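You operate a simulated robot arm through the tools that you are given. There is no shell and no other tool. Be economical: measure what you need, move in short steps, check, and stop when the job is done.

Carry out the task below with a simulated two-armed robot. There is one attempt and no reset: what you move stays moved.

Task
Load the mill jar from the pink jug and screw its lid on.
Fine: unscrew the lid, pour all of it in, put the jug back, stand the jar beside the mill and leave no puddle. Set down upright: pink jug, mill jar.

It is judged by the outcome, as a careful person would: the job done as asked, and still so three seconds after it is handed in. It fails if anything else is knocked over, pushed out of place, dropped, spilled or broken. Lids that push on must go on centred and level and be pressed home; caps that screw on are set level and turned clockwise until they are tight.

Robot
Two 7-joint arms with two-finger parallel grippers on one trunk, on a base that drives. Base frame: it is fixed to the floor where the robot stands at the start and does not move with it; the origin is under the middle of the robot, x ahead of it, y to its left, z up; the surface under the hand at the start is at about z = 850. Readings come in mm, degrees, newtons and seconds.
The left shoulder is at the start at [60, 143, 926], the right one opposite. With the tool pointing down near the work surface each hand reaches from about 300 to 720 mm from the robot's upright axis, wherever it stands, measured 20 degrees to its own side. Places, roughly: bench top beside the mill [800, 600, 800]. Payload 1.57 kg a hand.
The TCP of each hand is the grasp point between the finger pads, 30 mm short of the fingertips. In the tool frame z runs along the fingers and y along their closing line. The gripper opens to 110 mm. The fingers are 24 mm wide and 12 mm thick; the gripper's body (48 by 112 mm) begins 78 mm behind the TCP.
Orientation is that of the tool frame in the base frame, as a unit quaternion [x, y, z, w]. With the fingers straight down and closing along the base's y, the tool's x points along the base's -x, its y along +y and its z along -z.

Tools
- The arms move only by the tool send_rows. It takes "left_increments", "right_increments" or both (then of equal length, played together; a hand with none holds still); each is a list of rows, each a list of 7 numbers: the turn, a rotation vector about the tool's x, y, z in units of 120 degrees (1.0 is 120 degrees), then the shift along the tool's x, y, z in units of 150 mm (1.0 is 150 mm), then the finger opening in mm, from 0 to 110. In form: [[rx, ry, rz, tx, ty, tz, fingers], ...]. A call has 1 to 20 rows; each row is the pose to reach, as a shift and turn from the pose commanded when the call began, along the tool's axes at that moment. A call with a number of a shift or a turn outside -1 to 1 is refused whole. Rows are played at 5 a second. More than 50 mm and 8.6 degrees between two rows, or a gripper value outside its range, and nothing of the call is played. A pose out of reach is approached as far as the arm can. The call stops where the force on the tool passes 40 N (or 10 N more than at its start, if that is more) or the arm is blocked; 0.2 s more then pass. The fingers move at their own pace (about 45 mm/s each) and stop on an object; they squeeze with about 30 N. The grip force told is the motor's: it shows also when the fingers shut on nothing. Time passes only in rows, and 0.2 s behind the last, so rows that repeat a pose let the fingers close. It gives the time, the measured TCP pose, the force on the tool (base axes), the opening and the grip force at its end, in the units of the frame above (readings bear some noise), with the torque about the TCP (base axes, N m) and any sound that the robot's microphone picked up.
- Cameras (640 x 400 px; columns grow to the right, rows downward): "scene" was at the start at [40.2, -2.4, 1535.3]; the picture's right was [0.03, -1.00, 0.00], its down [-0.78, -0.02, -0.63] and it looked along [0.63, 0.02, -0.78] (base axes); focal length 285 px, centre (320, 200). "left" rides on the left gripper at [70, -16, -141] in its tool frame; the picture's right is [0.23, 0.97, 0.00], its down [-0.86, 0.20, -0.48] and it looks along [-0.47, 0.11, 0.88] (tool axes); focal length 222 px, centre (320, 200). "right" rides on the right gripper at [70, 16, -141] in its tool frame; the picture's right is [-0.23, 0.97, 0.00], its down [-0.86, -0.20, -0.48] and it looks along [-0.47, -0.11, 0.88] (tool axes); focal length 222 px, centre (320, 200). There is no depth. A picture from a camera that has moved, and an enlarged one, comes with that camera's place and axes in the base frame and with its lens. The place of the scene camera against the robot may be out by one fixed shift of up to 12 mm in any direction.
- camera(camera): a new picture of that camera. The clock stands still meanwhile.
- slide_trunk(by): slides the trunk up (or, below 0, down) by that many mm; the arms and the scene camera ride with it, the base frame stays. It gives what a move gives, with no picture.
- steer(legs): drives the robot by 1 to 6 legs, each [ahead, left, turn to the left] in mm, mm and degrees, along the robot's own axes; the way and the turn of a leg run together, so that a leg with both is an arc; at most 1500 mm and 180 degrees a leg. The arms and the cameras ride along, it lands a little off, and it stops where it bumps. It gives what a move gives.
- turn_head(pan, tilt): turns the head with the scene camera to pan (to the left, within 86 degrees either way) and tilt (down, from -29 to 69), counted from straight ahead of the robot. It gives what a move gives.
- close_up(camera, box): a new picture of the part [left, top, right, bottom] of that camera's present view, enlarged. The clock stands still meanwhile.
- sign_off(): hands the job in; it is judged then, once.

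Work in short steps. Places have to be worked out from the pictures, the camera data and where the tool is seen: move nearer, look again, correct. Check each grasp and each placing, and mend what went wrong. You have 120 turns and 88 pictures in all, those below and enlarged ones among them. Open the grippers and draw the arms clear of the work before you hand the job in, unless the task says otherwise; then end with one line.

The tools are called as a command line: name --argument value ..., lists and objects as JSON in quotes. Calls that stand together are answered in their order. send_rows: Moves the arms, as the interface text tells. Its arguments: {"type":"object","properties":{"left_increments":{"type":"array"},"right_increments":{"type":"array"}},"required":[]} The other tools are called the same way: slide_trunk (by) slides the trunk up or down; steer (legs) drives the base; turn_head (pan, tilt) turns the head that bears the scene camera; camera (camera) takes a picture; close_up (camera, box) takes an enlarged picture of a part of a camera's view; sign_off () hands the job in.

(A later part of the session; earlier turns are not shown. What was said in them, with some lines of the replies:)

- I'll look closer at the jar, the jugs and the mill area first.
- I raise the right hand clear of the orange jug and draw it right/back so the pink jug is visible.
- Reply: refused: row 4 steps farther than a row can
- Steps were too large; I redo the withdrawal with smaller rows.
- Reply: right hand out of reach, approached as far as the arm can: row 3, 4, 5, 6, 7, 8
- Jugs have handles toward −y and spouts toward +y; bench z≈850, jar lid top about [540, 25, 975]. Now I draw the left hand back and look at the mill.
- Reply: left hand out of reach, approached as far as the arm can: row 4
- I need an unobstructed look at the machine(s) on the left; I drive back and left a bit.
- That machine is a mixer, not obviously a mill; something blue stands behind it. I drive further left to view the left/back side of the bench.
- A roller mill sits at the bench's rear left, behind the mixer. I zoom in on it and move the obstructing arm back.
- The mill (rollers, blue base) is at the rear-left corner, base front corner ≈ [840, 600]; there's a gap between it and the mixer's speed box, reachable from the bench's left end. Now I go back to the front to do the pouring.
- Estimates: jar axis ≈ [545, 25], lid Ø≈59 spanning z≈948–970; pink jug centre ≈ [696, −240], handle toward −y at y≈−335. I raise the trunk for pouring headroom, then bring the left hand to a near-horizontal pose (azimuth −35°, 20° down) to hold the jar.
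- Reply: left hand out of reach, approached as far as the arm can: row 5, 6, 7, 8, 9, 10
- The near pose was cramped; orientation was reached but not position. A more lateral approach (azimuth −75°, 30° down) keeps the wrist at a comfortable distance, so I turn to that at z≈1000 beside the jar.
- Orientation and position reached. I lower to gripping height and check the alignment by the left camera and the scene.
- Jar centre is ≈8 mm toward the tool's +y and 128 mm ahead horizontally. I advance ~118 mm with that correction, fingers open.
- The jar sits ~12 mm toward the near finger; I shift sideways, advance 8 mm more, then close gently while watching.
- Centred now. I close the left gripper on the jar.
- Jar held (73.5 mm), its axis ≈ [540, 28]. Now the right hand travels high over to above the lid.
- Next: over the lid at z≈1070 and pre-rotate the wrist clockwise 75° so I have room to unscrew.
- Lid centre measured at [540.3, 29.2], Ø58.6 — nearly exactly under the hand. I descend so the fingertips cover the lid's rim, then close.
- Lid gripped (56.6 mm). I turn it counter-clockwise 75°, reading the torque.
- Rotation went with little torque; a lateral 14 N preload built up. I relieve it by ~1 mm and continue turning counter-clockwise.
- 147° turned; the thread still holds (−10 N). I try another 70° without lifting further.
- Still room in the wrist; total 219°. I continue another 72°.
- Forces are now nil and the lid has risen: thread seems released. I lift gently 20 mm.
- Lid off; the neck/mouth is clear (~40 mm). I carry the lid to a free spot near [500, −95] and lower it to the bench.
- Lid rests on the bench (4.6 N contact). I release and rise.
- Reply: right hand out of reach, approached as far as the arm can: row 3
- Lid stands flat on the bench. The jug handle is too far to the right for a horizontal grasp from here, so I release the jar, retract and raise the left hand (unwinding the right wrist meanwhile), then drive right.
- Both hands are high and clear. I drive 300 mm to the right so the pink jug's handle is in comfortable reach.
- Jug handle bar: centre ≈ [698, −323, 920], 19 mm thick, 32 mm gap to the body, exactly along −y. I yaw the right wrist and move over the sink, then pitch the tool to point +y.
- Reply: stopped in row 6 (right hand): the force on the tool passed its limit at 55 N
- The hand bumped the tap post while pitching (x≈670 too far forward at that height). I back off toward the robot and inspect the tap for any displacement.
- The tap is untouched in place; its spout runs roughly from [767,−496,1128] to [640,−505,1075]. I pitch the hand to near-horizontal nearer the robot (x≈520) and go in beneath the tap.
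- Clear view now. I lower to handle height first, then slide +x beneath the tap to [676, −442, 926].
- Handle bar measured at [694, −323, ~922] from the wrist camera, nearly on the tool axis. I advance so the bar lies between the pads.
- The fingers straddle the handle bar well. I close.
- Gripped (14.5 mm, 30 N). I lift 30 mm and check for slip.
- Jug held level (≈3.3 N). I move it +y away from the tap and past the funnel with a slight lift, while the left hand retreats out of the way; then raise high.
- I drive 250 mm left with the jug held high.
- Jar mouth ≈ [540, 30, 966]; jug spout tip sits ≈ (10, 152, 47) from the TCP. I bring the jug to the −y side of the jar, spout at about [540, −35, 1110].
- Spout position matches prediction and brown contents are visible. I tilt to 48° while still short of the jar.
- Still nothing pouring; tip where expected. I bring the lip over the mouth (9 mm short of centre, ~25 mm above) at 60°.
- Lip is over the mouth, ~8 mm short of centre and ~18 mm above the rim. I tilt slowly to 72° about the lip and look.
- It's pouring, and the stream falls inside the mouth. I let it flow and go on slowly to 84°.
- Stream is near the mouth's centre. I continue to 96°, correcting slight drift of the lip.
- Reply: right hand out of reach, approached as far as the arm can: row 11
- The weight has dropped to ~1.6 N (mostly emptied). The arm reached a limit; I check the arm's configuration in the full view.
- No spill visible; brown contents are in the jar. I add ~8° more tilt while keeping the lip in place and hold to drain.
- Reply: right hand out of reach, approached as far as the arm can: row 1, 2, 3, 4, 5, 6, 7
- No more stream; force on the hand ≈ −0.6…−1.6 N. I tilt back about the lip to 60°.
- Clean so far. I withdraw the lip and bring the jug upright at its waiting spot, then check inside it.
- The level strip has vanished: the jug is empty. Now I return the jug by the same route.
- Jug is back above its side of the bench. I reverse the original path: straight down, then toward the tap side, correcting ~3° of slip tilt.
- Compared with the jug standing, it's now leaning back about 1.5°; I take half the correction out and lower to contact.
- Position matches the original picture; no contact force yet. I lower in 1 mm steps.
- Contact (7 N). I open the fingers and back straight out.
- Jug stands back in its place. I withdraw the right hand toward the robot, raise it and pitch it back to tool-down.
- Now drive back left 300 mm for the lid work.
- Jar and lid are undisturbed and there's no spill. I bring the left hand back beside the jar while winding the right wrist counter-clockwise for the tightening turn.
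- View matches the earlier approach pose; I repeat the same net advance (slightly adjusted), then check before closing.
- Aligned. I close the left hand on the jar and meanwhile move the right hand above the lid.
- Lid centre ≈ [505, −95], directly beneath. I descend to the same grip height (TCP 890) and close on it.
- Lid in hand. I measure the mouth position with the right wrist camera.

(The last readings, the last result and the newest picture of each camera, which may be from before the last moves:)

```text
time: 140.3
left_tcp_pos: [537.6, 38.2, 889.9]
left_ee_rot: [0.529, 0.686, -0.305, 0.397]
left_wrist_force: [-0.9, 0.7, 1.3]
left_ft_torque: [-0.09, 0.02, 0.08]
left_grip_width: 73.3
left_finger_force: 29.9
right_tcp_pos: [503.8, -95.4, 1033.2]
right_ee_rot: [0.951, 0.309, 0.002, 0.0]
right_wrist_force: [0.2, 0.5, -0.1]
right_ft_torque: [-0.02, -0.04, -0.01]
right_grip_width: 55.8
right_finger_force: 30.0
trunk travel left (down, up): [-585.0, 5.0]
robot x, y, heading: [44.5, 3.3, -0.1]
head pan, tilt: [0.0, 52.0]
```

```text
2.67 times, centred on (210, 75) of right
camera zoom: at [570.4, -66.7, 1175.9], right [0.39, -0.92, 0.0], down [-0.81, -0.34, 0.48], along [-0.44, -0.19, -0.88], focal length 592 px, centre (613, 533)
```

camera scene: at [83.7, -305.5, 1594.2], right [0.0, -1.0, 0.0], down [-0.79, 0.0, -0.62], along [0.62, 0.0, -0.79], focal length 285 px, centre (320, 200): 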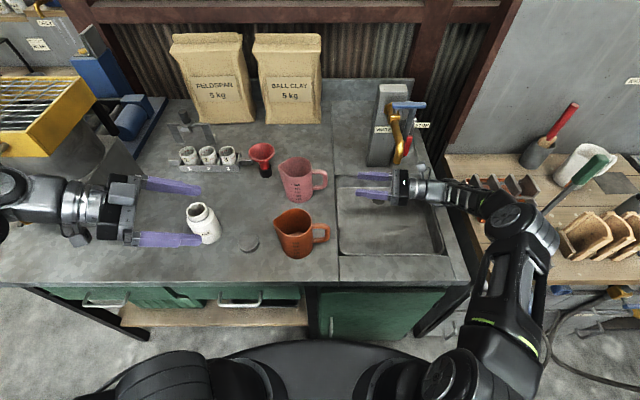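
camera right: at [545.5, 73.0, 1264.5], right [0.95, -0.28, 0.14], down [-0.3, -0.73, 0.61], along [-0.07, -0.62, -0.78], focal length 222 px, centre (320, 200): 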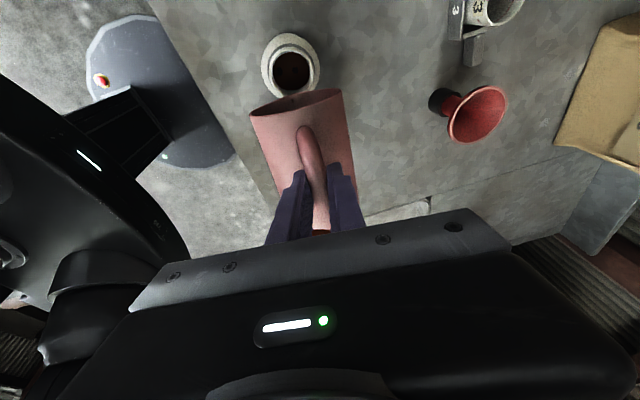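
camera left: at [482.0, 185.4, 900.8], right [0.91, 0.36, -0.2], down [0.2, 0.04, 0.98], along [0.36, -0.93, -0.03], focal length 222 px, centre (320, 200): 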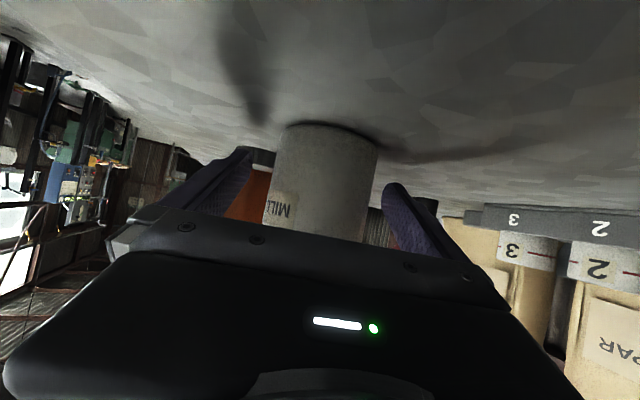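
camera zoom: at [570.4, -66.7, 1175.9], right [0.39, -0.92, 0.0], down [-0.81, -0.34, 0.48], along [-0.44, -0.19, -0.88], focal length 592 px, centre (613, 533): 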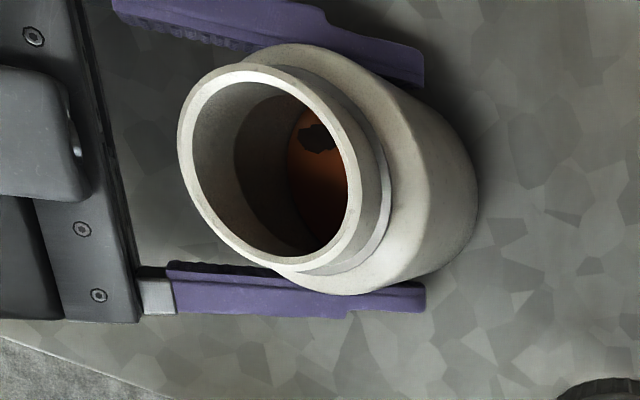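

Mouth centre ≈ [540.5, 32]. I carry the lid over it and lower to just above thread contact.

send_rows --right_increments '[[0, 0, 0, 0.174, -0.135, -0.03, 45], [0, 0, 0, 0.349, -0.27, -0.03, 45], [0, 0, 0, 0.523, -0.404, -0.03, 45], [0, 0, 0, 0.697, -0.539, -0.03, 45], [0, 0, 0, 0.697, -0.539, 0.1, 45], [0, 0, 0, 0.697, -0.539, 0.2, 45], [0, 0, 0, 0.697, -0.539, 0.26, 45], [0, 0, 0, 0.697, -0.539, 0.26, 45]]'

close_up --camera "scene" --box '[240, 150, 400, 250]'

```text
time: 142.2
left_tcp_pos: [537.4, 37.2, 891.0]
left_ee_rot: [0.53, 0.685, -0.305, 0.396]
left_wrist_force: [-1.0, 2.7, 0.1]
left_ft_torque: [0.27, 0.0, -0.02]
left_grip_width: 73.5
left_finger_force: 30.0
right_tcp_pos: [542.2, 29.9, 997.1]
right_ee_rot: [0.951, 0.308, 0.004, 0.0]
right_wrist_force: [2.1, -4.5, 17.7]
right_ft_torque: [-0.22, -0.01, 0.02]
right_grip_width: 56.0
right_finger_force: 28.6
trunk travel left (down, up): [-585.0, 5.0]
robot x, y, heading: [46.8, 5.6, -0.2]
head pan, tilt: [0.0, 52.0]
```

```text
4.00 times, centred on (320, 200) of scene
camera zoom: at [84.5, -0.1, 1594.4], right [-0.01, -1.0, 0.0], down [-0.79, 0.0, -0.62], along [0.62, 0.0, -0.79], focal length 1139 px, centre (320, 200)
```

zoom: 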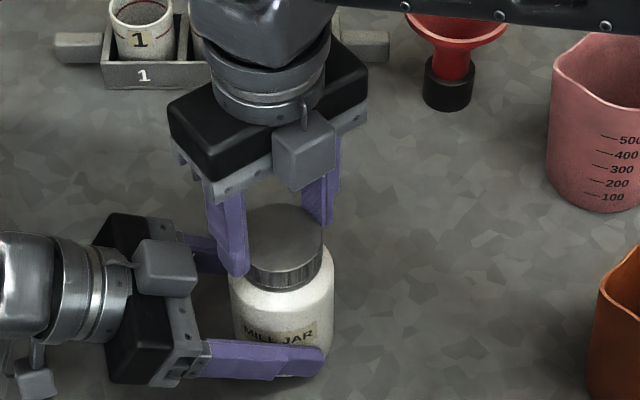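

Contact came ~9 mm too high with a −y side force: lid is slightly off (jar axis is nearer y≈29, as at removal). I lift, shift 2.5 mm −y and lower again.

send_rows --right_increments '[[0, 0, 0, 0, 0, -0.04, 45], [0, 0, 0, -0.007, 0.015, -0.04, 45], [0, 0, 0, -0.007, 0.015, -0.01, 45], [0, 0, 0, -0.007, 0.015, 0.01, 45], [0, 0, 0, -0.007, 0.015, 0.025, 45], [0, 0, 0, -0.007, 0.015, 0.035, 45]]'

```text
time: 143.6
left_tcp_pos: [536.6, 36.5, 890.1]
left_ee_rot: [0.53, 0.685, -0.305, 0.395]
left_wrist_force: [0.0, -12.2, -3.7]
left_ft_torque: [0.47, 0.25, 0.11]
left_grip_width: 73.5
left_finger_force: 29.6
right_tcp_pos: [541.2, 29.9, 991.4]
right_ee_rot: [0.951, 0.309, 0.004, 0.0]
right_wrist_force: [3.3, 5.6, 29.9]
right_ft_torque: [0.17, -0.01, -0.05]
right_grip_width: 56.3
right_finger_force: 29.9
trunk travel left (down, up): [-585.0, 5.0]
robot x, y, heading: [45.3, 3.6, -0.2]
head pan, tilt: [0.0, 52.0]
```

Now 991 mm with 30 N and slight +y load: nearly seated on the thread start. I ease off, centre by +1 mm and begin turning clockwise with light down-feed.

send_rows --right_increments '[[0, 0, 0, 0.003, -0.005, -0.008, 45], [0, 0, 0.06, 0.003, -0.005, -0.006, 45], [0, 0, 0.12, 0.003, -0.005, -0.004, 45], [0, 0, 0.18, 0.003, -0.005, -0.002, 45], [0, 0, 0.24, 0.003, -0.005, 0, 45], [0, 0, 0.3, 0.003, -0.005, 0.002, 45], [0, 0, 0.36, 0.003, -0.005, 0.004, 45], [0, 0, 0.42, 0.003, -0.005, 0.006, 45], [0, 0, 0.48, 0.003, -0.005, 0.008, 45], [0, 0, 0.54, 0.003, -0.005, 0.01, 45], [0, 0, 0.6, 0.003, -0.005, 0.012, 45]]'

close_up --camera "scene" --box '[240, 150, 400, 250]'

```text
time: 145.9
left_tcp_pos: [536.6, 37.5, 890.8]
left_ee_rot: [0.53, 0.686, -0.304, 0.396]
left_wrist_force: [-6.1, 8.5, -0.3]
left_ft_torque: [-0.55, 0.04, 0.12]
left_grip_width: 73.6
left_finger_force: 29.9
right_tcp_pos: [541.1, 28.8, 987.8]
right_ee_rot: [0.95, -0.311, 0.002, -0.001]
right_wrist_force: [3.9, -18.7, 25.3]
right_ft_torque: [-0.63, 0.0, 0.02]
right_grip_width: 56.3
right_finger_force: 30.0
trunk travel left (down, up): [-585.0, 5.0]
robot x, y, heading: [46.6, 4.8, -0.3]
head pan, tilt: [0.0, 52.0]
```

```text
4.00 times, centred on (320, 200) of scene
camera zoom: at [83.6, -0.8, 1594.3], right [-0.01, -1.0, 0.0], down [-0.79, 0.0, -0.62], along [0.62, 0.0, -0.79], focal length 1139 px, centre (320, 200)
```

zoom: 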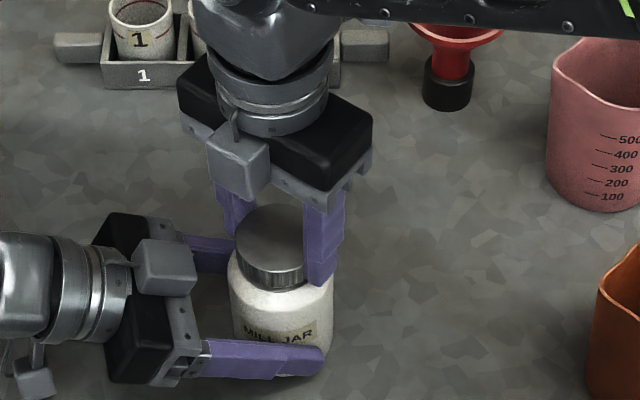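

Progress (988 mm), with −y side load. I re-centre 1.5 mm and turn another 72°.

send_rows --right_increments '[[0, 0, 0, 0.0075, 0.007, -0.004, 45], [0, 0, 0.06, 0.0075, 0.007, -0.003, 45], [0, 0, 0.12, 0.0075, 0.007, -0.002, 45], [0, 0, 0.18, 0.0075, 0.007, -0.001, 45], [0, 0, 0.24, 0.0075, 0.007, 0, 45], [0, 0, 0.3, 0.0075, 0.007, 0.001, 45], [0, 0, 0.36, 0.0075, 0.007, 0.002, 45], [0, 0, 0.42, 0.0075, 0.007, 0.003, 45], [0, 0, 0.48, 0.0075, 0.007, 0.004, 45], [0, 0, 0.54, 0.0075, 0.007, 0.005, 45], [0, 0, 0.6, 0.0075, 0.007, 0.006, 45]]'

```text
time: 148.3
left_tcp_pos: [537.1, 36.6, 890.9]
left_ee_rot: [0.53, 0.685, -0.305, 0.396]
left_wrist_force: [7.6, 8.9, 0.7]
left_ft_torque: [-0.09, 0.99, 0.24]
left_grip_width: 73.9
left_finger_force: 29.9
right_tcp_pos: [539.5, 29.2, 987.1]
right_ee_rot: [-0.587, 0.81, 0.0, 0.0]
right_wrist_force: [-12.6, -10.1, 9.4]
right_ft_torque: [-0.54, 0.27, 0.01]
right_grip_width: 56.0
right_finger_force: 30.1
trunk travel left (down, up): [-585.0, 5.0]
robot x, y, heading: [47.6, 6.1, -0.5]
head pan, tilt: [0.0, 52.0]
```

send_rows --right_increments '[[0, 0, 0, 0.007, 0.005, 0.0, 45], [0, 0, 0.06, 0.007, 0.005, 0.001, 45], [0, 0, 0.12, 0.007, 0.005, 0.002, 45], [0, 0, 0.18, 0.007, 0.005, 0.004, 45], [0, 0, 0.24, 0.007, 0.005, 0.005, 45], [0, 0, 0.3, 0.007, 0.005, 0.006, 45], [0, 0, 0.36, 0.007, 0.005, 0.007, 45], [0, 0, 0.42, 0.007, 0.005, 0.009, 45], [0, 0, 0.48, 0.007, 0.005, 0.01, 45], [0, 0, 0.54, 0.007, 0.005, 0.011, 45], [0, 0, 0.6, 0.007, 0.005, 0.012, 45]]'

close_up --camera "scene" --box '[240, 150, 400, 250]'

```text
time: 150.8
left_tcp_pos: [538.1, 37.0, 890.6]
left_ee_rot: [0.528, 0.685, -0.305, 0.398]
left_wrist_force: [23.4, -6.8, -0.1]
left_ft_torque: [0.45, 0.67, 0.05]
left_grip_width: 73.5
left_finger_force: 30.2
right_tcp_pos: [538.8, 27.9, 986.0]
right_ee_rot: [0.002, 1.0, 0.001, 0.002]
right_wrist_force: [-22.5, 6.4, 19.1]
right_ft_torque: [0.15, 0.55, 0.02]
right_grip_width: 56.1
right_finger_force: 29.8
trunk travel left (down, up): [-585.0, 5.0]
robot x, y, heading: [47.8, 7.8, -0.5]
head pan, tilt: [0.0, 52.0]
```

```text
4.00 times, centred on (320, 200) of scene
camera zoom: at [84.4, 0.3, 1594.3], right [-0.01, -1.0, 0.0], down [-0.79, 0.0, -0.62], along [0.62, 0.0, -0.79], focal length 1139 px, centre (320, 200)
```

zoom: 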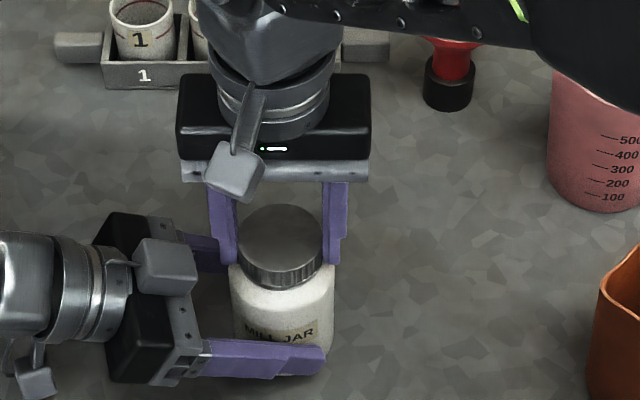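

Lid is level, at 986 mm, but side loads show it's eccentric in the grip. I open, re-centre and regrip before continuing.

send_rows --right_increments '[[0, 0, 0, 0, 0, 0, 60], [0, 0, 0, 0, 0, 0, 75], [0, 0, 0, 0, 0.007, 0, 75], [0, 0, 0, 0, 0.007, 0, 75]]'

close_up --camera "right" --box '[220, 80, 420, 230]'

```text
time: 151.8
left_tcp_pos: [536.2, 37.2, 892.4]
left_ee_rot: [0.529, 0.685, -0.305, 0.397]
left_wrist_force: [-3.4, -1.6, 4.5]
left_ft_torque: [-0.43, -0.12, -0.22]
left_grip_width: 73.4
left_finger_force: 30.5
right_tcp_pos: [541.4, 29.3, 985.4]
right_ee_rot: [0.001, 1.0, 0.001, 0.003]
right_wrist_force: [0.3, 0.2, -0.2]
right_ft_torque: [0.01, -0.01, -0.02]
right_grip_width: 75.1
right_finger_force: 0.1
trunk travel left (down, up): [-585.0, 5.0]
robot x, y, heading: [43.7, 2.8, -0.2]
head pan, tilt: [0.0, 52.0]
```

```text
2.67 times, centred on (320, 155) of right
camera zoom: at [470.7, 45.5, 1127.0], right [0.23, 0.97, 0.0], down [0.85, -0.2, 0.48], along [0.47, -0.11, -0.88], focal length 592 px, centre (320, 320)
```

zoom: 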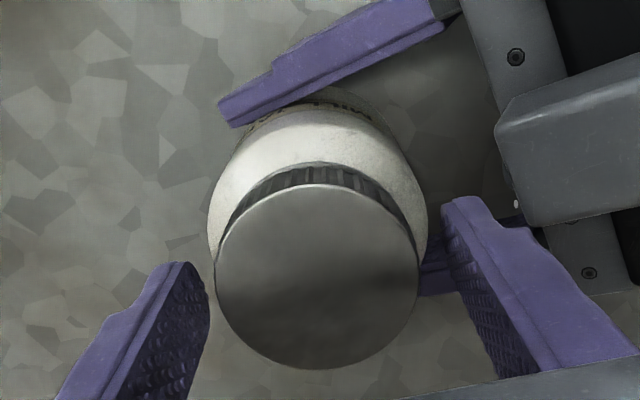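

Lid lies level, its centre ~2 mm toward −x of the TCP. I shift, regrip and continue clockwise.

send_rows --right_increments '[[0, 0, 0, 0.01, 0, 0, 65], [0, 0, 0, 0.01, 0, 0, 50], [0, 0, 0, 0.01, 0, 0, 45], [0, 0, 0, 0.01, 0, 0, 45], [0, 0, 0.06, 0.01, 0, 0.002, 45], [0, 0, 0.12, 0.01, 0, 0.003, 45], [0, 0, 0.18, 0.01, 0, 0.004, 45], [0, 0, 0.24, 0.01, 0, 0.006, 45], [0, 0, 0.3, 0.01, 0, 0.007, 45], [0, 0, 0.36, 0.01, 0, 0.008, 45], [0, 0, 0.42, 0.01, 0, 0.009, 45], [0, 0, 0.48, 0.01, 0, 0.01, 45], [0, 0, 0.54, 0.01, 0, 0.011, 45], [0, 0, 0.6, 0.01, 0, 0.012, 45], [0, 0, 0.625, 0.01, 0, 0.012, 45]]'

```text
time: 154.9
left_tcp_pos: [536.2, 36.6, 891.6]
left_ee_rot: [0.529, 0.686, -0.305, 0.396]
left_wrist_force: [-3.4, 0.2, -0.7]
left_ft_torque: [-0.09, 0.1, -0.76]
left_grip_width: 73.7
left_finger_force: 30.0
right_tcp_pos: [539.6, 30.3, 984.3]
right_ee_rot: [0.61, 0.792, 0.002, 0.002]
right_wrist_force: [2.6, -2.0, 10.6]
right_ft_torque: [-0.25, -0.14, 0.89]
right_grip_width: 56.2
right_finger_force: 29.4
trunk travel left (down, up): [-585.0, 5.0]
robot x, y, heading: [43.9, 5.4, -0.2]
head pan, tilt: [0.0, 52.0]
```

Resistance appears (0.89 N·m): lid is tightening. I turn a bit more to confirm it's home.

send_rows --right_increments '[[0, 0, 0.04, 0, 0, 0.001, 45], [0, 0, 0.08, 0, 0, 0.001, 45], [0, 0, 0.12, 0, 0, 0.002, 45], [0, 0, 0.16, 0, 0, 0.002, 45], [0, 0, 0.16, 0, 0, 0.002, 45]]'

close_up --camera "scene" --box '[240, 150, 400, 250]'

```text
time: 156.2
left_tcp_pos: [535.5, 37.8, 890.5]
left_ee_rot: [0.53, 0.685, -0.305, 0.396]
left_wrist_force: [-14.0, -0.5, 1.3]
left_ft_torque: [-0.17, -0.18, -0.82]
left_grip_width: 73.6
left_finger_force: 29.7
right_tcp_pos: [537.5, 28.7, 983.6]
right_ee_rot: [0.734, 0.679, 0.003, 0.002]
right_wrist_force: [11.5, -2.3, 8.1]
right_ft_torque: [-0.23, -0.34, 0.8]
right_grip_width: 56.4
right_finger_force: 30.0
trunk travel left (down, up): [-585.0, 5.0]
robot x, y, heading: [44.4, 1.3, -0.4]
head pan, tilt: [0.0, 52.0]
```

```text
4.00 times, centred on (320, 200) of scene
camera zoom: at [84.4, 0.1, 1594.2], right [-0.01, -1.0, 0.0], down [-0.79, 0.0, -0.62], along [0.62, 0.0, -0.79], focal length 1139 px, centre (320, 200)
```

zoom: 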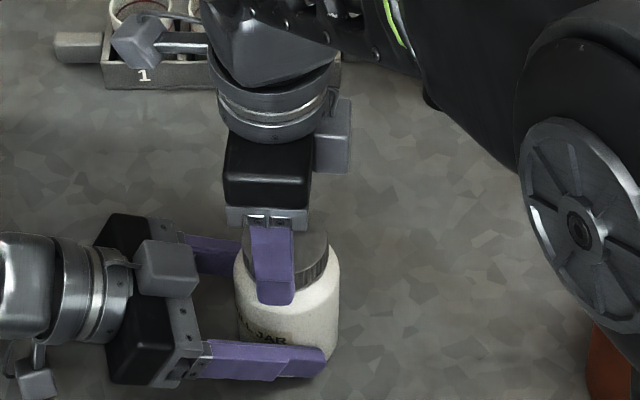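

The jar itself now turns with the lid (label moved) at ~0.85 N·m — the lid is tight. I release, rise and inspect lid seating.

send_rows --right_increments '[[0, 0, 0, 0, 0, 0, 60], [0, 0, 0, 0, 0, 0, 78], [0, 0, 0, 0, 0, -0.02, 80], [0, 0, 0, 0, 0, -0.2, 80], [0, 0, 0, 0, 0, -0.45, 80], [0, 0, -0.05, 0, 0, -0.6, 80], [0, 0, -0.1, 0, 0, -0.6, 80], [0, 0, -0.16, 0, 0, -0.6, 80]]'

close_up --camera "right" --box '[240, 80, 400, 200]'

close_up --camera "scene" --box '[255, 170, 375, 245]'

```text
time: 157.9
left_tcp_pos: [538.5, 38.2, 890.8]
left_ee_rot: [0.528, 0.686, -0.304, 0.397]
left_wrist_force: [4.5, 2.4, 6.4]
left_ft_torque: [0.18, 0.25, -0.1]
left_grip_width: 73.5
left_finger_force: 30.2
right_tcp_pos: [538.6, 28.8, 1073.5]
right_ee_rot: [0.609, 0.793, 0.002, 0.001]
right_wrist_force: [-0.1, -0.3, 0.4]
right_ft_torque: [0.03, -0.04, -0.02]
right_grip_width: 80.0
right_finger_force: 0.0
trunk travel left (down, up): [-585.0, 5.0]
robot x, y, heading: [48.0, 1.2, -0.2]
head pan, tilt: [0.0, 52.0]
```

```text
3.33 times, centred on (320, 140) of right
camera zoom: at [536.8, 100.8, 1215.0], right [1.0, 0.03, 0.0], down [0.03, -0.88, 0.48], along [0.02, -0.48, -0.88], focal length 740 px, centre (320, 400)
```

zoom: 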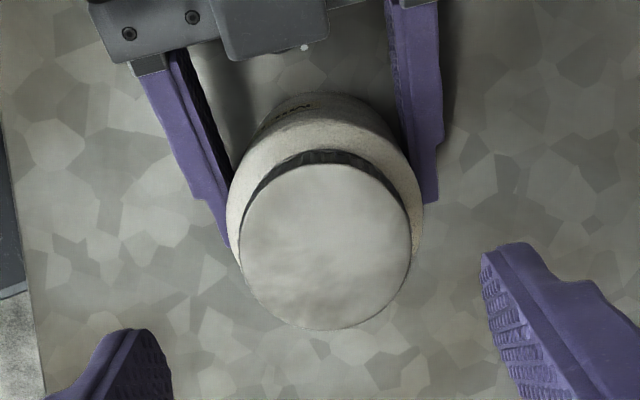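

```text
5.33 times, centred on (315, 208) of scene
camera zoom: at [85.5, 0.8, 1594.2], right [-0.01, -1.0, 0.0], down [-0.79, 0.0, -0.62], along [0.62, 0.0, -0.79], focal length 1519 px, centre (347, 160)
```

zoom: 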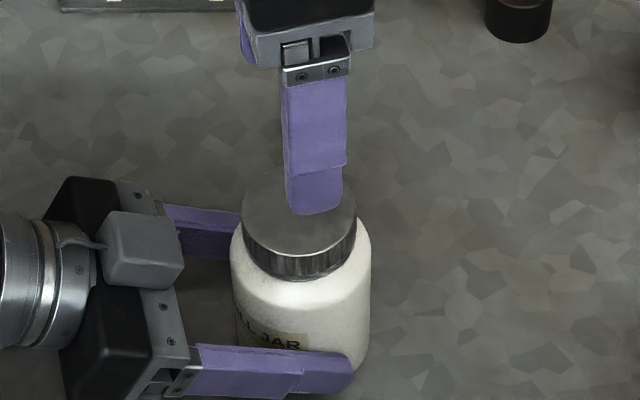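

Lid sits level, same height as originally. Now I retreat the right hand, then lift the jar with the left hand for transport to the mill.

send_rows --right_increments '[[0, 0, 0, -0.14, -0.19, -0.04, 80], [0, 0, 0, -0.28, -0.38, -0.08, 80], [0, 0, 0, -0.43, -0.57, -0.12, 80], [0, 0, 0, -0.57, -0.76, -0.16, 80], [0, 0, 0, -0.713, -0.949, -0.2, 80]]'

send_rows --left_increments '[[0, 0, 0, -0.06, 0, -0.033, 60], [0, 0, 0, -0.17, 0, -0.1, 60], [0, 0, 0, -0.29, 0, -0.167, 60], [0, 0, 0, -0.4, 0, -0.233, 60], [0, 0, 0, -0.52, 0, -0.3, 60], [0, 0, 0, -0.64, 0, -0.37, 60]]'

camera --camera "scene"

```text
time: 159.2
left_tcp_pos: [537.6, 38.5, 891.0]
left_ee_rot: [0.529, 0.686, -0.305, 0.396]
left_wrist_force: [1.5, 1.1, 7.6]
left_ft_torque: [-0.08, 0.05, 0.19]
left_grip_width: 73.4
left_finger_force: 30.4
right_tcp_pos: [427.7, -111.3, 1101.6]
right_ee_rot: [0.608, 0.794, 0.002, 0.001]
right_wrist_force: [-0.4, 0.2, -0.7]
right_ft_torque: [0.01, 0.01, 0.02]
right_grip_width: 80.1
right_finger_force: 0.1
trunk travel left (down, up): [-585.0, 5.0]
robot x, y, heading: [44.9, 5.8, -0.2]
head pan, tilt: [0.0, 52.0]
```

```text
time: 160.6
left_tcp_pos: [538.1, 37.5, 1002.9]
left_ee_rot: [0.529, 0.686, -0.305, 0.396]
left_wrist_force: [0.1, 0.0, -7.3]
left_ft_torque: [0.13, 0.02, -0.01]
left_grip_width: 73.4
left_finger_force: 30.1
right_tcp_pos: [429.6, -109.9, 1101.8]
right_ee_rot: [0.609, 0.793, 0.001, 0.0]
right_wrist_force: [-0.4, 0.1, -0.1]
right_ft_torque: [-0.02, 0.0, -0.01]
right_grip_width: 80.2
right_finger_force: 0.0
trunk travel left (down, up): [-585.0, 5.0]
robot x, y, heading: [47.0, 6.0, -0.3]
head pan, tilt: [0.0, 52.0]
```

```text
8 pictures are left
camera scene: at [85.7, 0.3, 1594.1], right [-0.01, -1.0, 0.0], down [-0.79, 0.0, -0.62], along [0.62, 0.0, -0.79], focal length 285 px, centre (320, 200)
```

scene: 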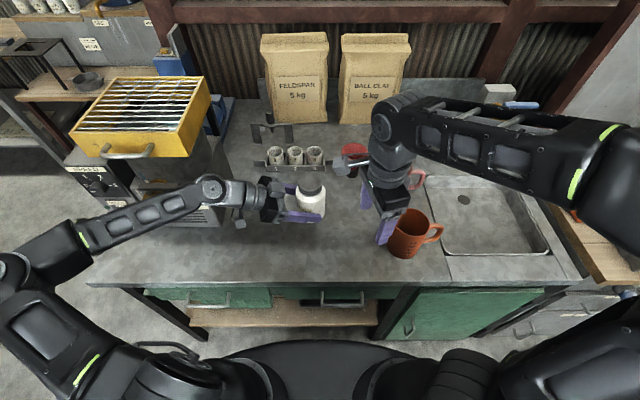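

Jar lifted; bench clean. I back off from the bench, then swing the held jar round so the tool points forward (rotating about the vertical keeps it upright).

steer --legs '[[-350, 0, 0]]'

send_rows --left_increments '[[-0.0541, 0, -0.0313, 0.024, 0.099, -0.041, 60], [-0.1082, 0, -0.0625, 0.048, 0.198, -0.082, 60], [-0.1623, 0, -0.0938, 0.071, 0.297, -0.124, 60], [-0.2164, 0, -0.125, 0.095, 0.396, -0.165, 60], [-0.2705, 0, -0.1563, 0.119, 0.495, -0.206, 60], [-0.3246, 0, -0.1875, 0.143, 0.594, -0.247, 60], [-0.3787, 0, -0.2188, 0.167, 0.693, -0.288, 60], [-0.4328, 0, -0.25, 0.19, 0.792, -0.33, 60], [-0.4869, 0, -0.2813, 0.214, 0.891, -0.371, 60], [-0.541, 0, -0.3125, 0.238, 0.99, -0.412, 60]]'

```text
time: 162.8
left_tcp_pos: [186.4, 37.8, 1000.6]
left_ee_rot: [0.53, 0.685, -0.306, 0.396]
left_wrist_force: [-0.3, -0.4, -7.6]
left_ft_torque: [0.1, 0.01, 0.05]
left_grip_width: 73.6
left_finger_force: 30.2
right_tcp_pos: [77.1, -109.0, 1102.7]
right_ee_rot: [0.61, 0.792, 0.001, 0.001]
right_wrist_force: [0.2, -0.4, 1.6]
right_ft_torque: [0.03, -0.01, -0.01]
right_grip_width: 80.0
right_finger_force: 0.1
trunk travel left (down, up): [-585.0, 5.0]
robot x, y, heading: [-307.8, 3.5, -0.7]
head pan, tilt: [0.0, 52.0]
```

```text
time: 165.0
left_tcp_pos: [313.0, 145.9, 1001.5]
left_ee_rot: [0.002, 0.867, -0.001, 0.499]
left_wrist_force: [0.3, 0.7, -7.0]
left_ft_torque: [0.01, 0.12, -0.04]
left_grip_width: 73.5
left_finger_force: 29.8
right_tcp_pos: [78.2, -108.5, 1101.7]
right_ee_rot: [0.611, 0.792, 0.0, 0.001]
right_wrist_force: [0.1, 0.5, 0.5]
right_ft_torque: [0.0, 0.03, 0.01]
right_grip_width: 79.8
right_finger_force: 0.1
trunk travel left (down, up): [-585.0, 5.0]
robot x, y, heading: [-307.9, 6.7, -0.2]
head pan, tilt: [0.0, 52.0]
```

Now drive round: left past the bench end, turn to face the bench's left end, slide to in front of the gap beside the mill.

steer --legs '[[0, 1425, 0], [0, 0, -90], [0, 955, 0]]'

turn_head --pan 12 --tilt 42

camera --camera "scene"

```text
time: 170.8
left_tcp_pos: [329.1, 1366.5, 1001.7]
left_ee_rot: [0.02, 0.867, -0.007, 0.498]
left_wrist_force: [0.7, 0.6, -7.5]
left_ft_torque: [-0.01, 0.1, -0.04]
left_grip_width: 73.5
left_finger_force: 29.4
right_tcp_pos: [91.3, 1122.9, 1098.9]
right_ee_rot: [0.617, 0.787, 0.002, -0.003]
right_wrist_force: [-0.1, -0.1, 0.1]
right_ft_torque: [0.01, -0.03, 0.02]
right_grip_width: 79.9
right_finger_force: 0.1
trunk travel left (down, up): [-585.0, 5.0]
robot x, y, heading: [-294.8, 1254.5, -1.3]
head pan, tilt: [0.0, 52.0]
stopped in leg 1: the robot was blocked; the commanded pose is now the measured one
```

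```text
time: 171.5
left_tcp_pos: [330.7, 1368.7, 1000.3]
left_ee_rot: [0.017, 0.867, -0.005, 0.498]
left_wrist_force: [0.0, 0.2, -6.6]
left_ft_torque: [0.01, 0.09, -0.01]
left_grip_width: 73.7
left_finger_force: 30.5
right_tcp_pos: [91.7, 1122.6, 1097.9]
right_ee_rot: [0.617, 0.787, 0.002, -0.005]
right_wrist_force: [0.4, 0.2, -0.3]
right_ft_torque: [-0.02, 0.04, 0.0]
right_grip_width: 80.1
right_finger_force: 0.0
trunk travel left (down, up): [-585.0, 5.0]
robot x, y, heading: [-297.3, 1259.6, -1.3]
head pan, tilt: [12.0, 42.0]
```

```text
7 pictures are left
camera scene: at [-238.1, 1252.6, 1607.7], right [0.19, -0.98, -0.01], down [-0.66, -0.12, -0.74], along [0.72, 0.14, -0.67], focal length 285 px, centre (320, 200)
```

scene: 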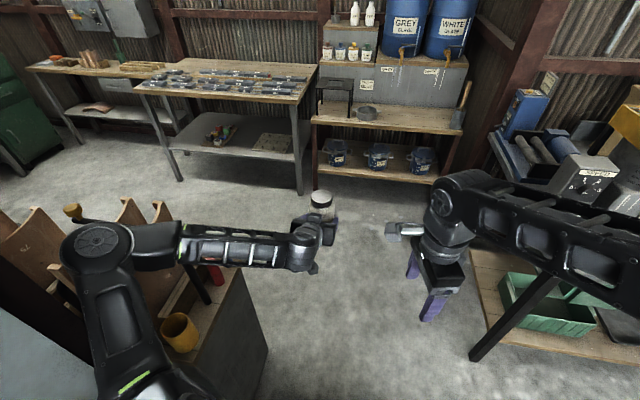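

A cabinet on the left blocked the base; the jar is still held. I move away from it, then go ahead past the cabinet, left, and turn to face the bench's left end.

steer --legs '[[0, -125, 0], [945, 0, 0], [0, 260, 0], [0, 0, -88.7]]'

turn_head --pan 10 --tilt 42

camera --camera "scene"

```text
time: 182.6
left_tcp_pos: [799.5, 756.1, 1003.8]
left_ee_rot: [0.613, 0.611, -0.355, 0.354]
left_wrist_force: [0.5, -0.2, -7.0]
left_ft_torque: [0.11, 0.03, 0.01]
left_grip_width: 73.5
left_finger_force: 30.1
right_tcp_pos: [549.0, 985.6, 1101.6]
right_ee_rot: [0.991, 0.137, 0.001, 0.0]
right_wrist_force: [0.1, 0.6, 0.5]
right_ft_torque: [0.04, 0.01, -0.01]
right_grip_width: 80.0
right_finger_force: 0.0
trunk travel left (down, up): [-585.0, 5.0]
robot x, y, heading: [657.9, 1374.7, -89.4]
head pan, tilt: [12.0, 42.0]
```

```text
time: 183.2
left_tcp_pos: [799.8, 754.5, 1003.2]
left_ee_rot: [0.613, 0.612, -0.354, 0.353]
left_wrist_force: [-0.7, 0.6, -7.2]
left_ft_torque: [0.08, 0.02, -0.03]
left_grip_width: 73.5
left_finger_force: 30.3
right_tcp_pos: [548.7, 985.6, 1101.6]
right_ee_rot: [0.991, 0.136, -0.001, 0.001]
right_wrist_force: [0.9, 0.4, 0.0]
right_ft_torque: [0.01, -0.03, 0.01]
right_grip_width: 80.0
right_finger_force: 0.0
trunk travel left (down, up): [-585.0, 5.0]
robot x, y, heading: [660.3, 1367.9, -89.6]
head pan, tilt: [10.0, 42.0]
```

```text
6 pictures are left
camera scene: at [668.5, 1312.3, 1608.0], right [-0.98, -0.18, 0.0], down [-0.12, 0.66, -0.74], along [0.14, -0.73, -0.67], focal length 285 px, centre (320, 200)
```

scene: 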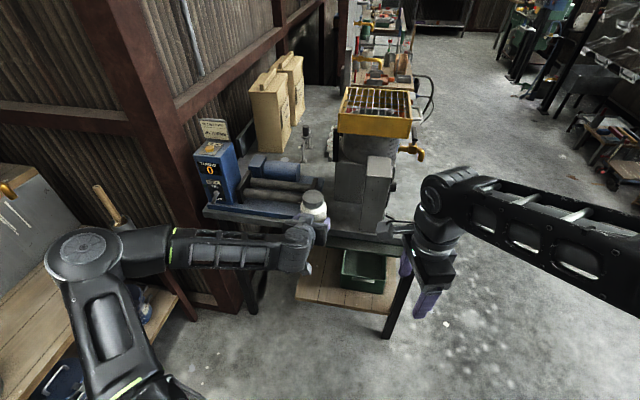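

Good position. I zoom in on the gap between the mill and the mixer's speed box.

close_up --camera "scene" --box '[180, 120, 420, 270]'

```text
2.67 times, centred on (300, 195) of scene
camera zoom: at [668.5, 1312.3, 1608.0], right [-0.98, -0.18, 0.0], down [-0.12, 0.66, -0.74], along [0.14, -0.73, -0.67], focal length 759 px, centre (373, 213)
```

zoom: 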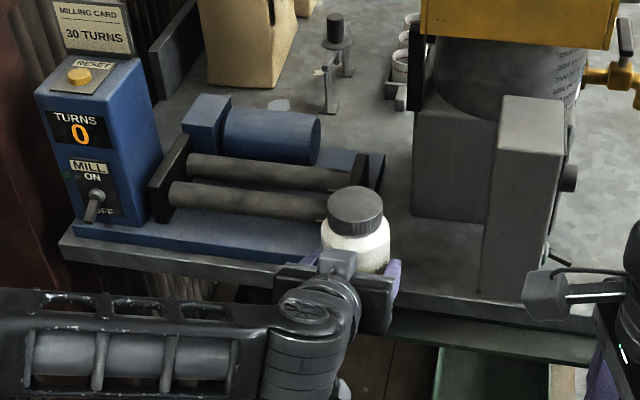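

The gap is ≈180 mm wide (speed box edge x≈663, mill base edge x≈842). I'll stand the jar at about [768, 575], close beside the mill; I drive ahead 170 mm and 29 mm right.

steer --legs '[[168, -29, 0]]'

close_up --camera "scene" --box '[200, 130, 400, 290]'

```text
time: 184.6
left_tcp_pos: [773.2, 587.6, 1003.2]
left_ee_rot: [0.613, 0.612, -0.354, 0.353]
left_wrist_force: [0.7, 0.7, -7.2]
left_ft_torque: [0.08, 0.02, 0.01]
left_grip_width: 73.7
left_finger_force: 30.0
right_tcp_pos: [520.7, 817.8, 1101.2]
right_ee_rot: [0.991, 0.137, 0.0, 0.002]
right_wrist_force: [0.3, -0.3, 0.1]
right_ft_torque: [0.03, -0.02, -0.03]
right_grip_width: 80.0
right_finger_force: 0.1
trunk travel left (down, up): [-585.0, 5.0]
robot x, y, heading: [632.9, 1201.0, -89.6]
head pan, tilt: [10.0, 42.0]
```

```text
2.50 times, centred on (300, 210) of scene
camera zoom: at [640.9, 1143.4, 1607.9], right [-0.98, -0.18, 0.0], down [-0.12, 0.66, -0.74], along [0.14, -0.73, -0.67], focal length 712 px, centre (370, 175)
```

zoom: 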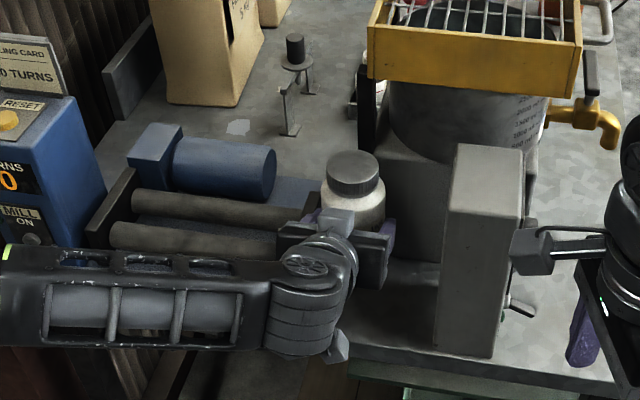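

Jar is over the gap at x≈770, clear on both sides. I lower it with the arm to just above the bench.

send_rows --left_increments '[[0, 0, 0, 0.12, 0, 0.069, 60], [0, 0, 0, 0.24, 0, 0.139, 60], [0, 0, 0, 0.36, 0, 0.208, 60], [0, 0, 0, 0.47, 0, 0.271, 60], [0, 0, 0, 0.55, 0, 0.318, 60], [0, 0, 0, 0.6, 0, 0.347, 60], [0, 0, 0, 0.62, 0, 0.358, 60]]'

close_up --camera "scene" --box '[200, 130, 400, 290]'

```text
time: 186.2
left_tcp_pos: [772.6, 587.8, 896.2]
left_ee_rot: [0.613, 0.611, -0.355, 0.354]
left_wrist_force: [-0.6, 0.4, -7.5]
left_ft_torque: [0.1, -0.02, -0.03]
left_grip_width: 73.6
left_finger_force: 29.9
right_tcp_pos: [521.7, 818.0, 1101.0]
right_ee_rot: [0.991, 0.136, -0.001, 0.001]
right_wrist_force: [0.1, 0.5, -0.2]
right_ft_torque: [0.01, 0.04, -0.01]
right_grip_width: 80.0
right_finger_force: 0.1
trunk travel left (down, up): [-585.0, 5.0]
robot x, y, heading: [630.6, 1205.1, -89.5]
head pan, tilt: [10.0, 42.0]
```

```text
2.50 times, centred on (300, 210) of scene
camera zoom: at [641.2, 1145.0, 1608.0], right [-0.98, -0.18, 0.0], down [-0.12, 0.66, -0.74], along [0.14, -0.73, -0.67], focal length 712 px, centre (370, 175)
```

zoom: 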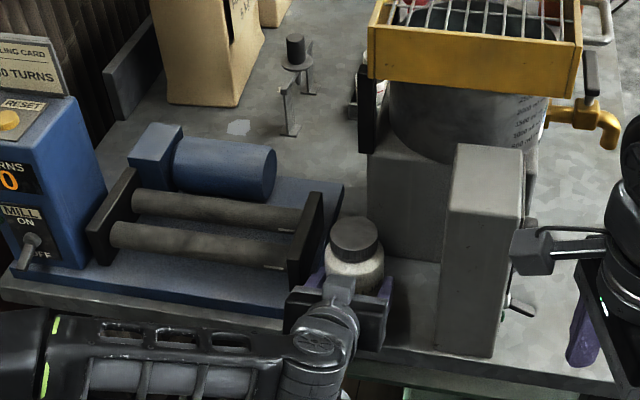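

Jar is just right of the mill base. I shift 7 mm away from the mill for finger clearance and lower to contact.

send_rows --left_increments '[[0, 0, 0, 0, -0.047, 0, 60], [0, 0, 0, 0.012, -0.047, 0.007, 60], [0, 0, 0, 0.023, -0.047, 0.013, 60], [0, 0, 0, 0.032, -0.047, 0.018, 60], [0, 0, 0, 0.036, -0.047, 0.021, 60]]'

```text
time: 187.4
left_tcp_pos: [766.3, 587.0, 891.7]
left_ee_rot: [0.613, 0.61, -0.356, 0.354]
left_wrist_force: [0.8, 1.0, 0.6]
left_ft_torque: [0.36, -0.05, -0.05]
left_grip_width: 73.2
left_finger_force: 29.9
right_tcp_pos: [521.1, 818.3, 1103.6]
right_ee_rot: [0.991, 0.136, 0.0, 0.002]
right_wrist_force: [0.4, -0.6, 0.0]
right_ft_torque: [0.01, -0.01, 0.0]
right_grip_width: 80.0
right_finger_force: 0.2
trunk travel left (down, up): [-585.0, 5.0]
robot x, y, heading: [636.0, 1199.9, -89.5]
head pan, tilt: [10.0, 42.0]
```

The bench now carries the jar (force −7.5 → +0.6 N). I open to 90 mm and draw straight back.

send_rows --left_increments '[[0, 0, 0, 0.003, 0, 0.002, 60], [0, 0, 0, 0.003, 0, 0.002, 76], [0, 0, 0, 0.003, 0, 0.002, 86], [0, 0, 0, 0.003, 0, 0.002, 90], [0, 0, 0, 0.003, 0, 0.002, 90], [0, 0, 0, 0.1, 0, -0.173, 90], [0, 0, 0, 0.2, 0, -0.346, 90], [0, 0, 0, 0.3, 0, -0.52, 90], [0, 0, 0, 0.4, 0, -0.693, 90], [0, 0, 0, 0.3, 0, -0.75, 90], [0, 0, 0, 0.2, 0, -0.81, 90]]'

steer --legs '[[-150, 0, 0]]'

close_up --camera "scene" --box '[220, 120, 400, 240]'

```text
time: 189.8
left_tcp_pos: [764.8, 705.1, 923.8]
left_ee_rot: [0.613, 0.611, -0.355, 0.354]
left_wrist_force: [0.3, 0.6, 0.5]
left_ft_torque: [0.03, -0.01, 0.0]
left_grip_width: 90.2
left_finger_force: 0.0
left hand out of reach, approached as far as the arm can: row 11
right_tcp_pos: [522.2, 818.3, 1101.3]
right_ee_rot: [0.991, 0.136, 0.0, 0.001]
right_wrist_force: [0.1, -0.2, 0.3]
right_ft_torque: [-0.05, -0.02, 0.03]
right_grip_width: 80.0
right_finger_force: 0.0
trunk travel left (down, up): [-585.0, 5.0]
robot x, y, heading: [633.6, 1202.5, -89.5]
head pan, tilt: [10.0, 42.0]
```

```text
time: 191.2
left_tcp_pos: [766.3, 856.4, 923.7]
left_ee_rot: [0.612, 0.611, -0.355, 0.355]
left_wrist_force: [-0.7, 1.9, 0.6]
left_ft_torque: [-0.03, -0.02, 0.02]
left_grip_width: 90.2
left_finger_force: 0.2
right_tcp_pos: [519.9, 970.3, 1102.2]
right_ee_rot: [0.991, 0.137, 0.0, 0.002]
right_wrist_force: [0.4, 0.2, -0.1]
right_ft_torque: [-0.01, -0.01, 0.01]
right_grip_width: 79.9
right_finger_force: 0.0
trunk travel left (down, up): [-585.0, 5.0]
robot x, y, heading: [630.3, 1353.2, -89.4]
head pan, tilt: [10.0, 42.0]
```

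```text
3.33 times, centred on (310, 180) of scene
camera zoom: at [639.6, 1297.5, 1608.1], right [-0.98, -0.18, 0.0], down [-0.12, 0.66, -0.74], along [0.14, -0.73, -0.67], focal length 949 px, centre (353, 267)
```

zoom: 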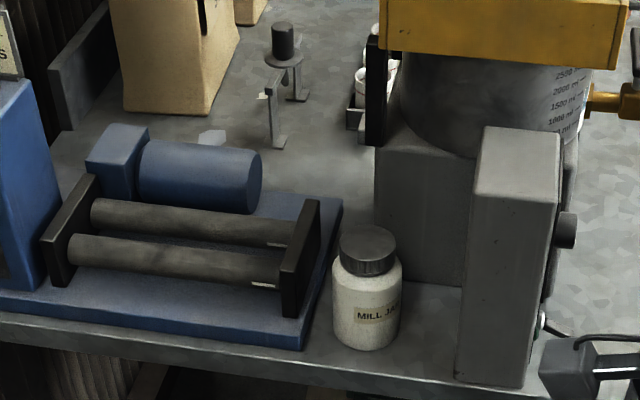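

The jar stands upright beside the mill with its lid level and tight. The jug is back, the bench is dry, and both hands are open and clear. I hand in.

sign_off

```text
The job is handed in.
```

The mill jar has been filled from the pink jug, its lid is screwed tight and it stands upright beside the mill. The jug is empty and upright back in its place, and the close-ups show no puddle. Along the way the right hand bumped the water tap (55 N) and the base stopped against a cabinet. The tap looked unmoved, but I did not look closely at what stands on the cabinet.
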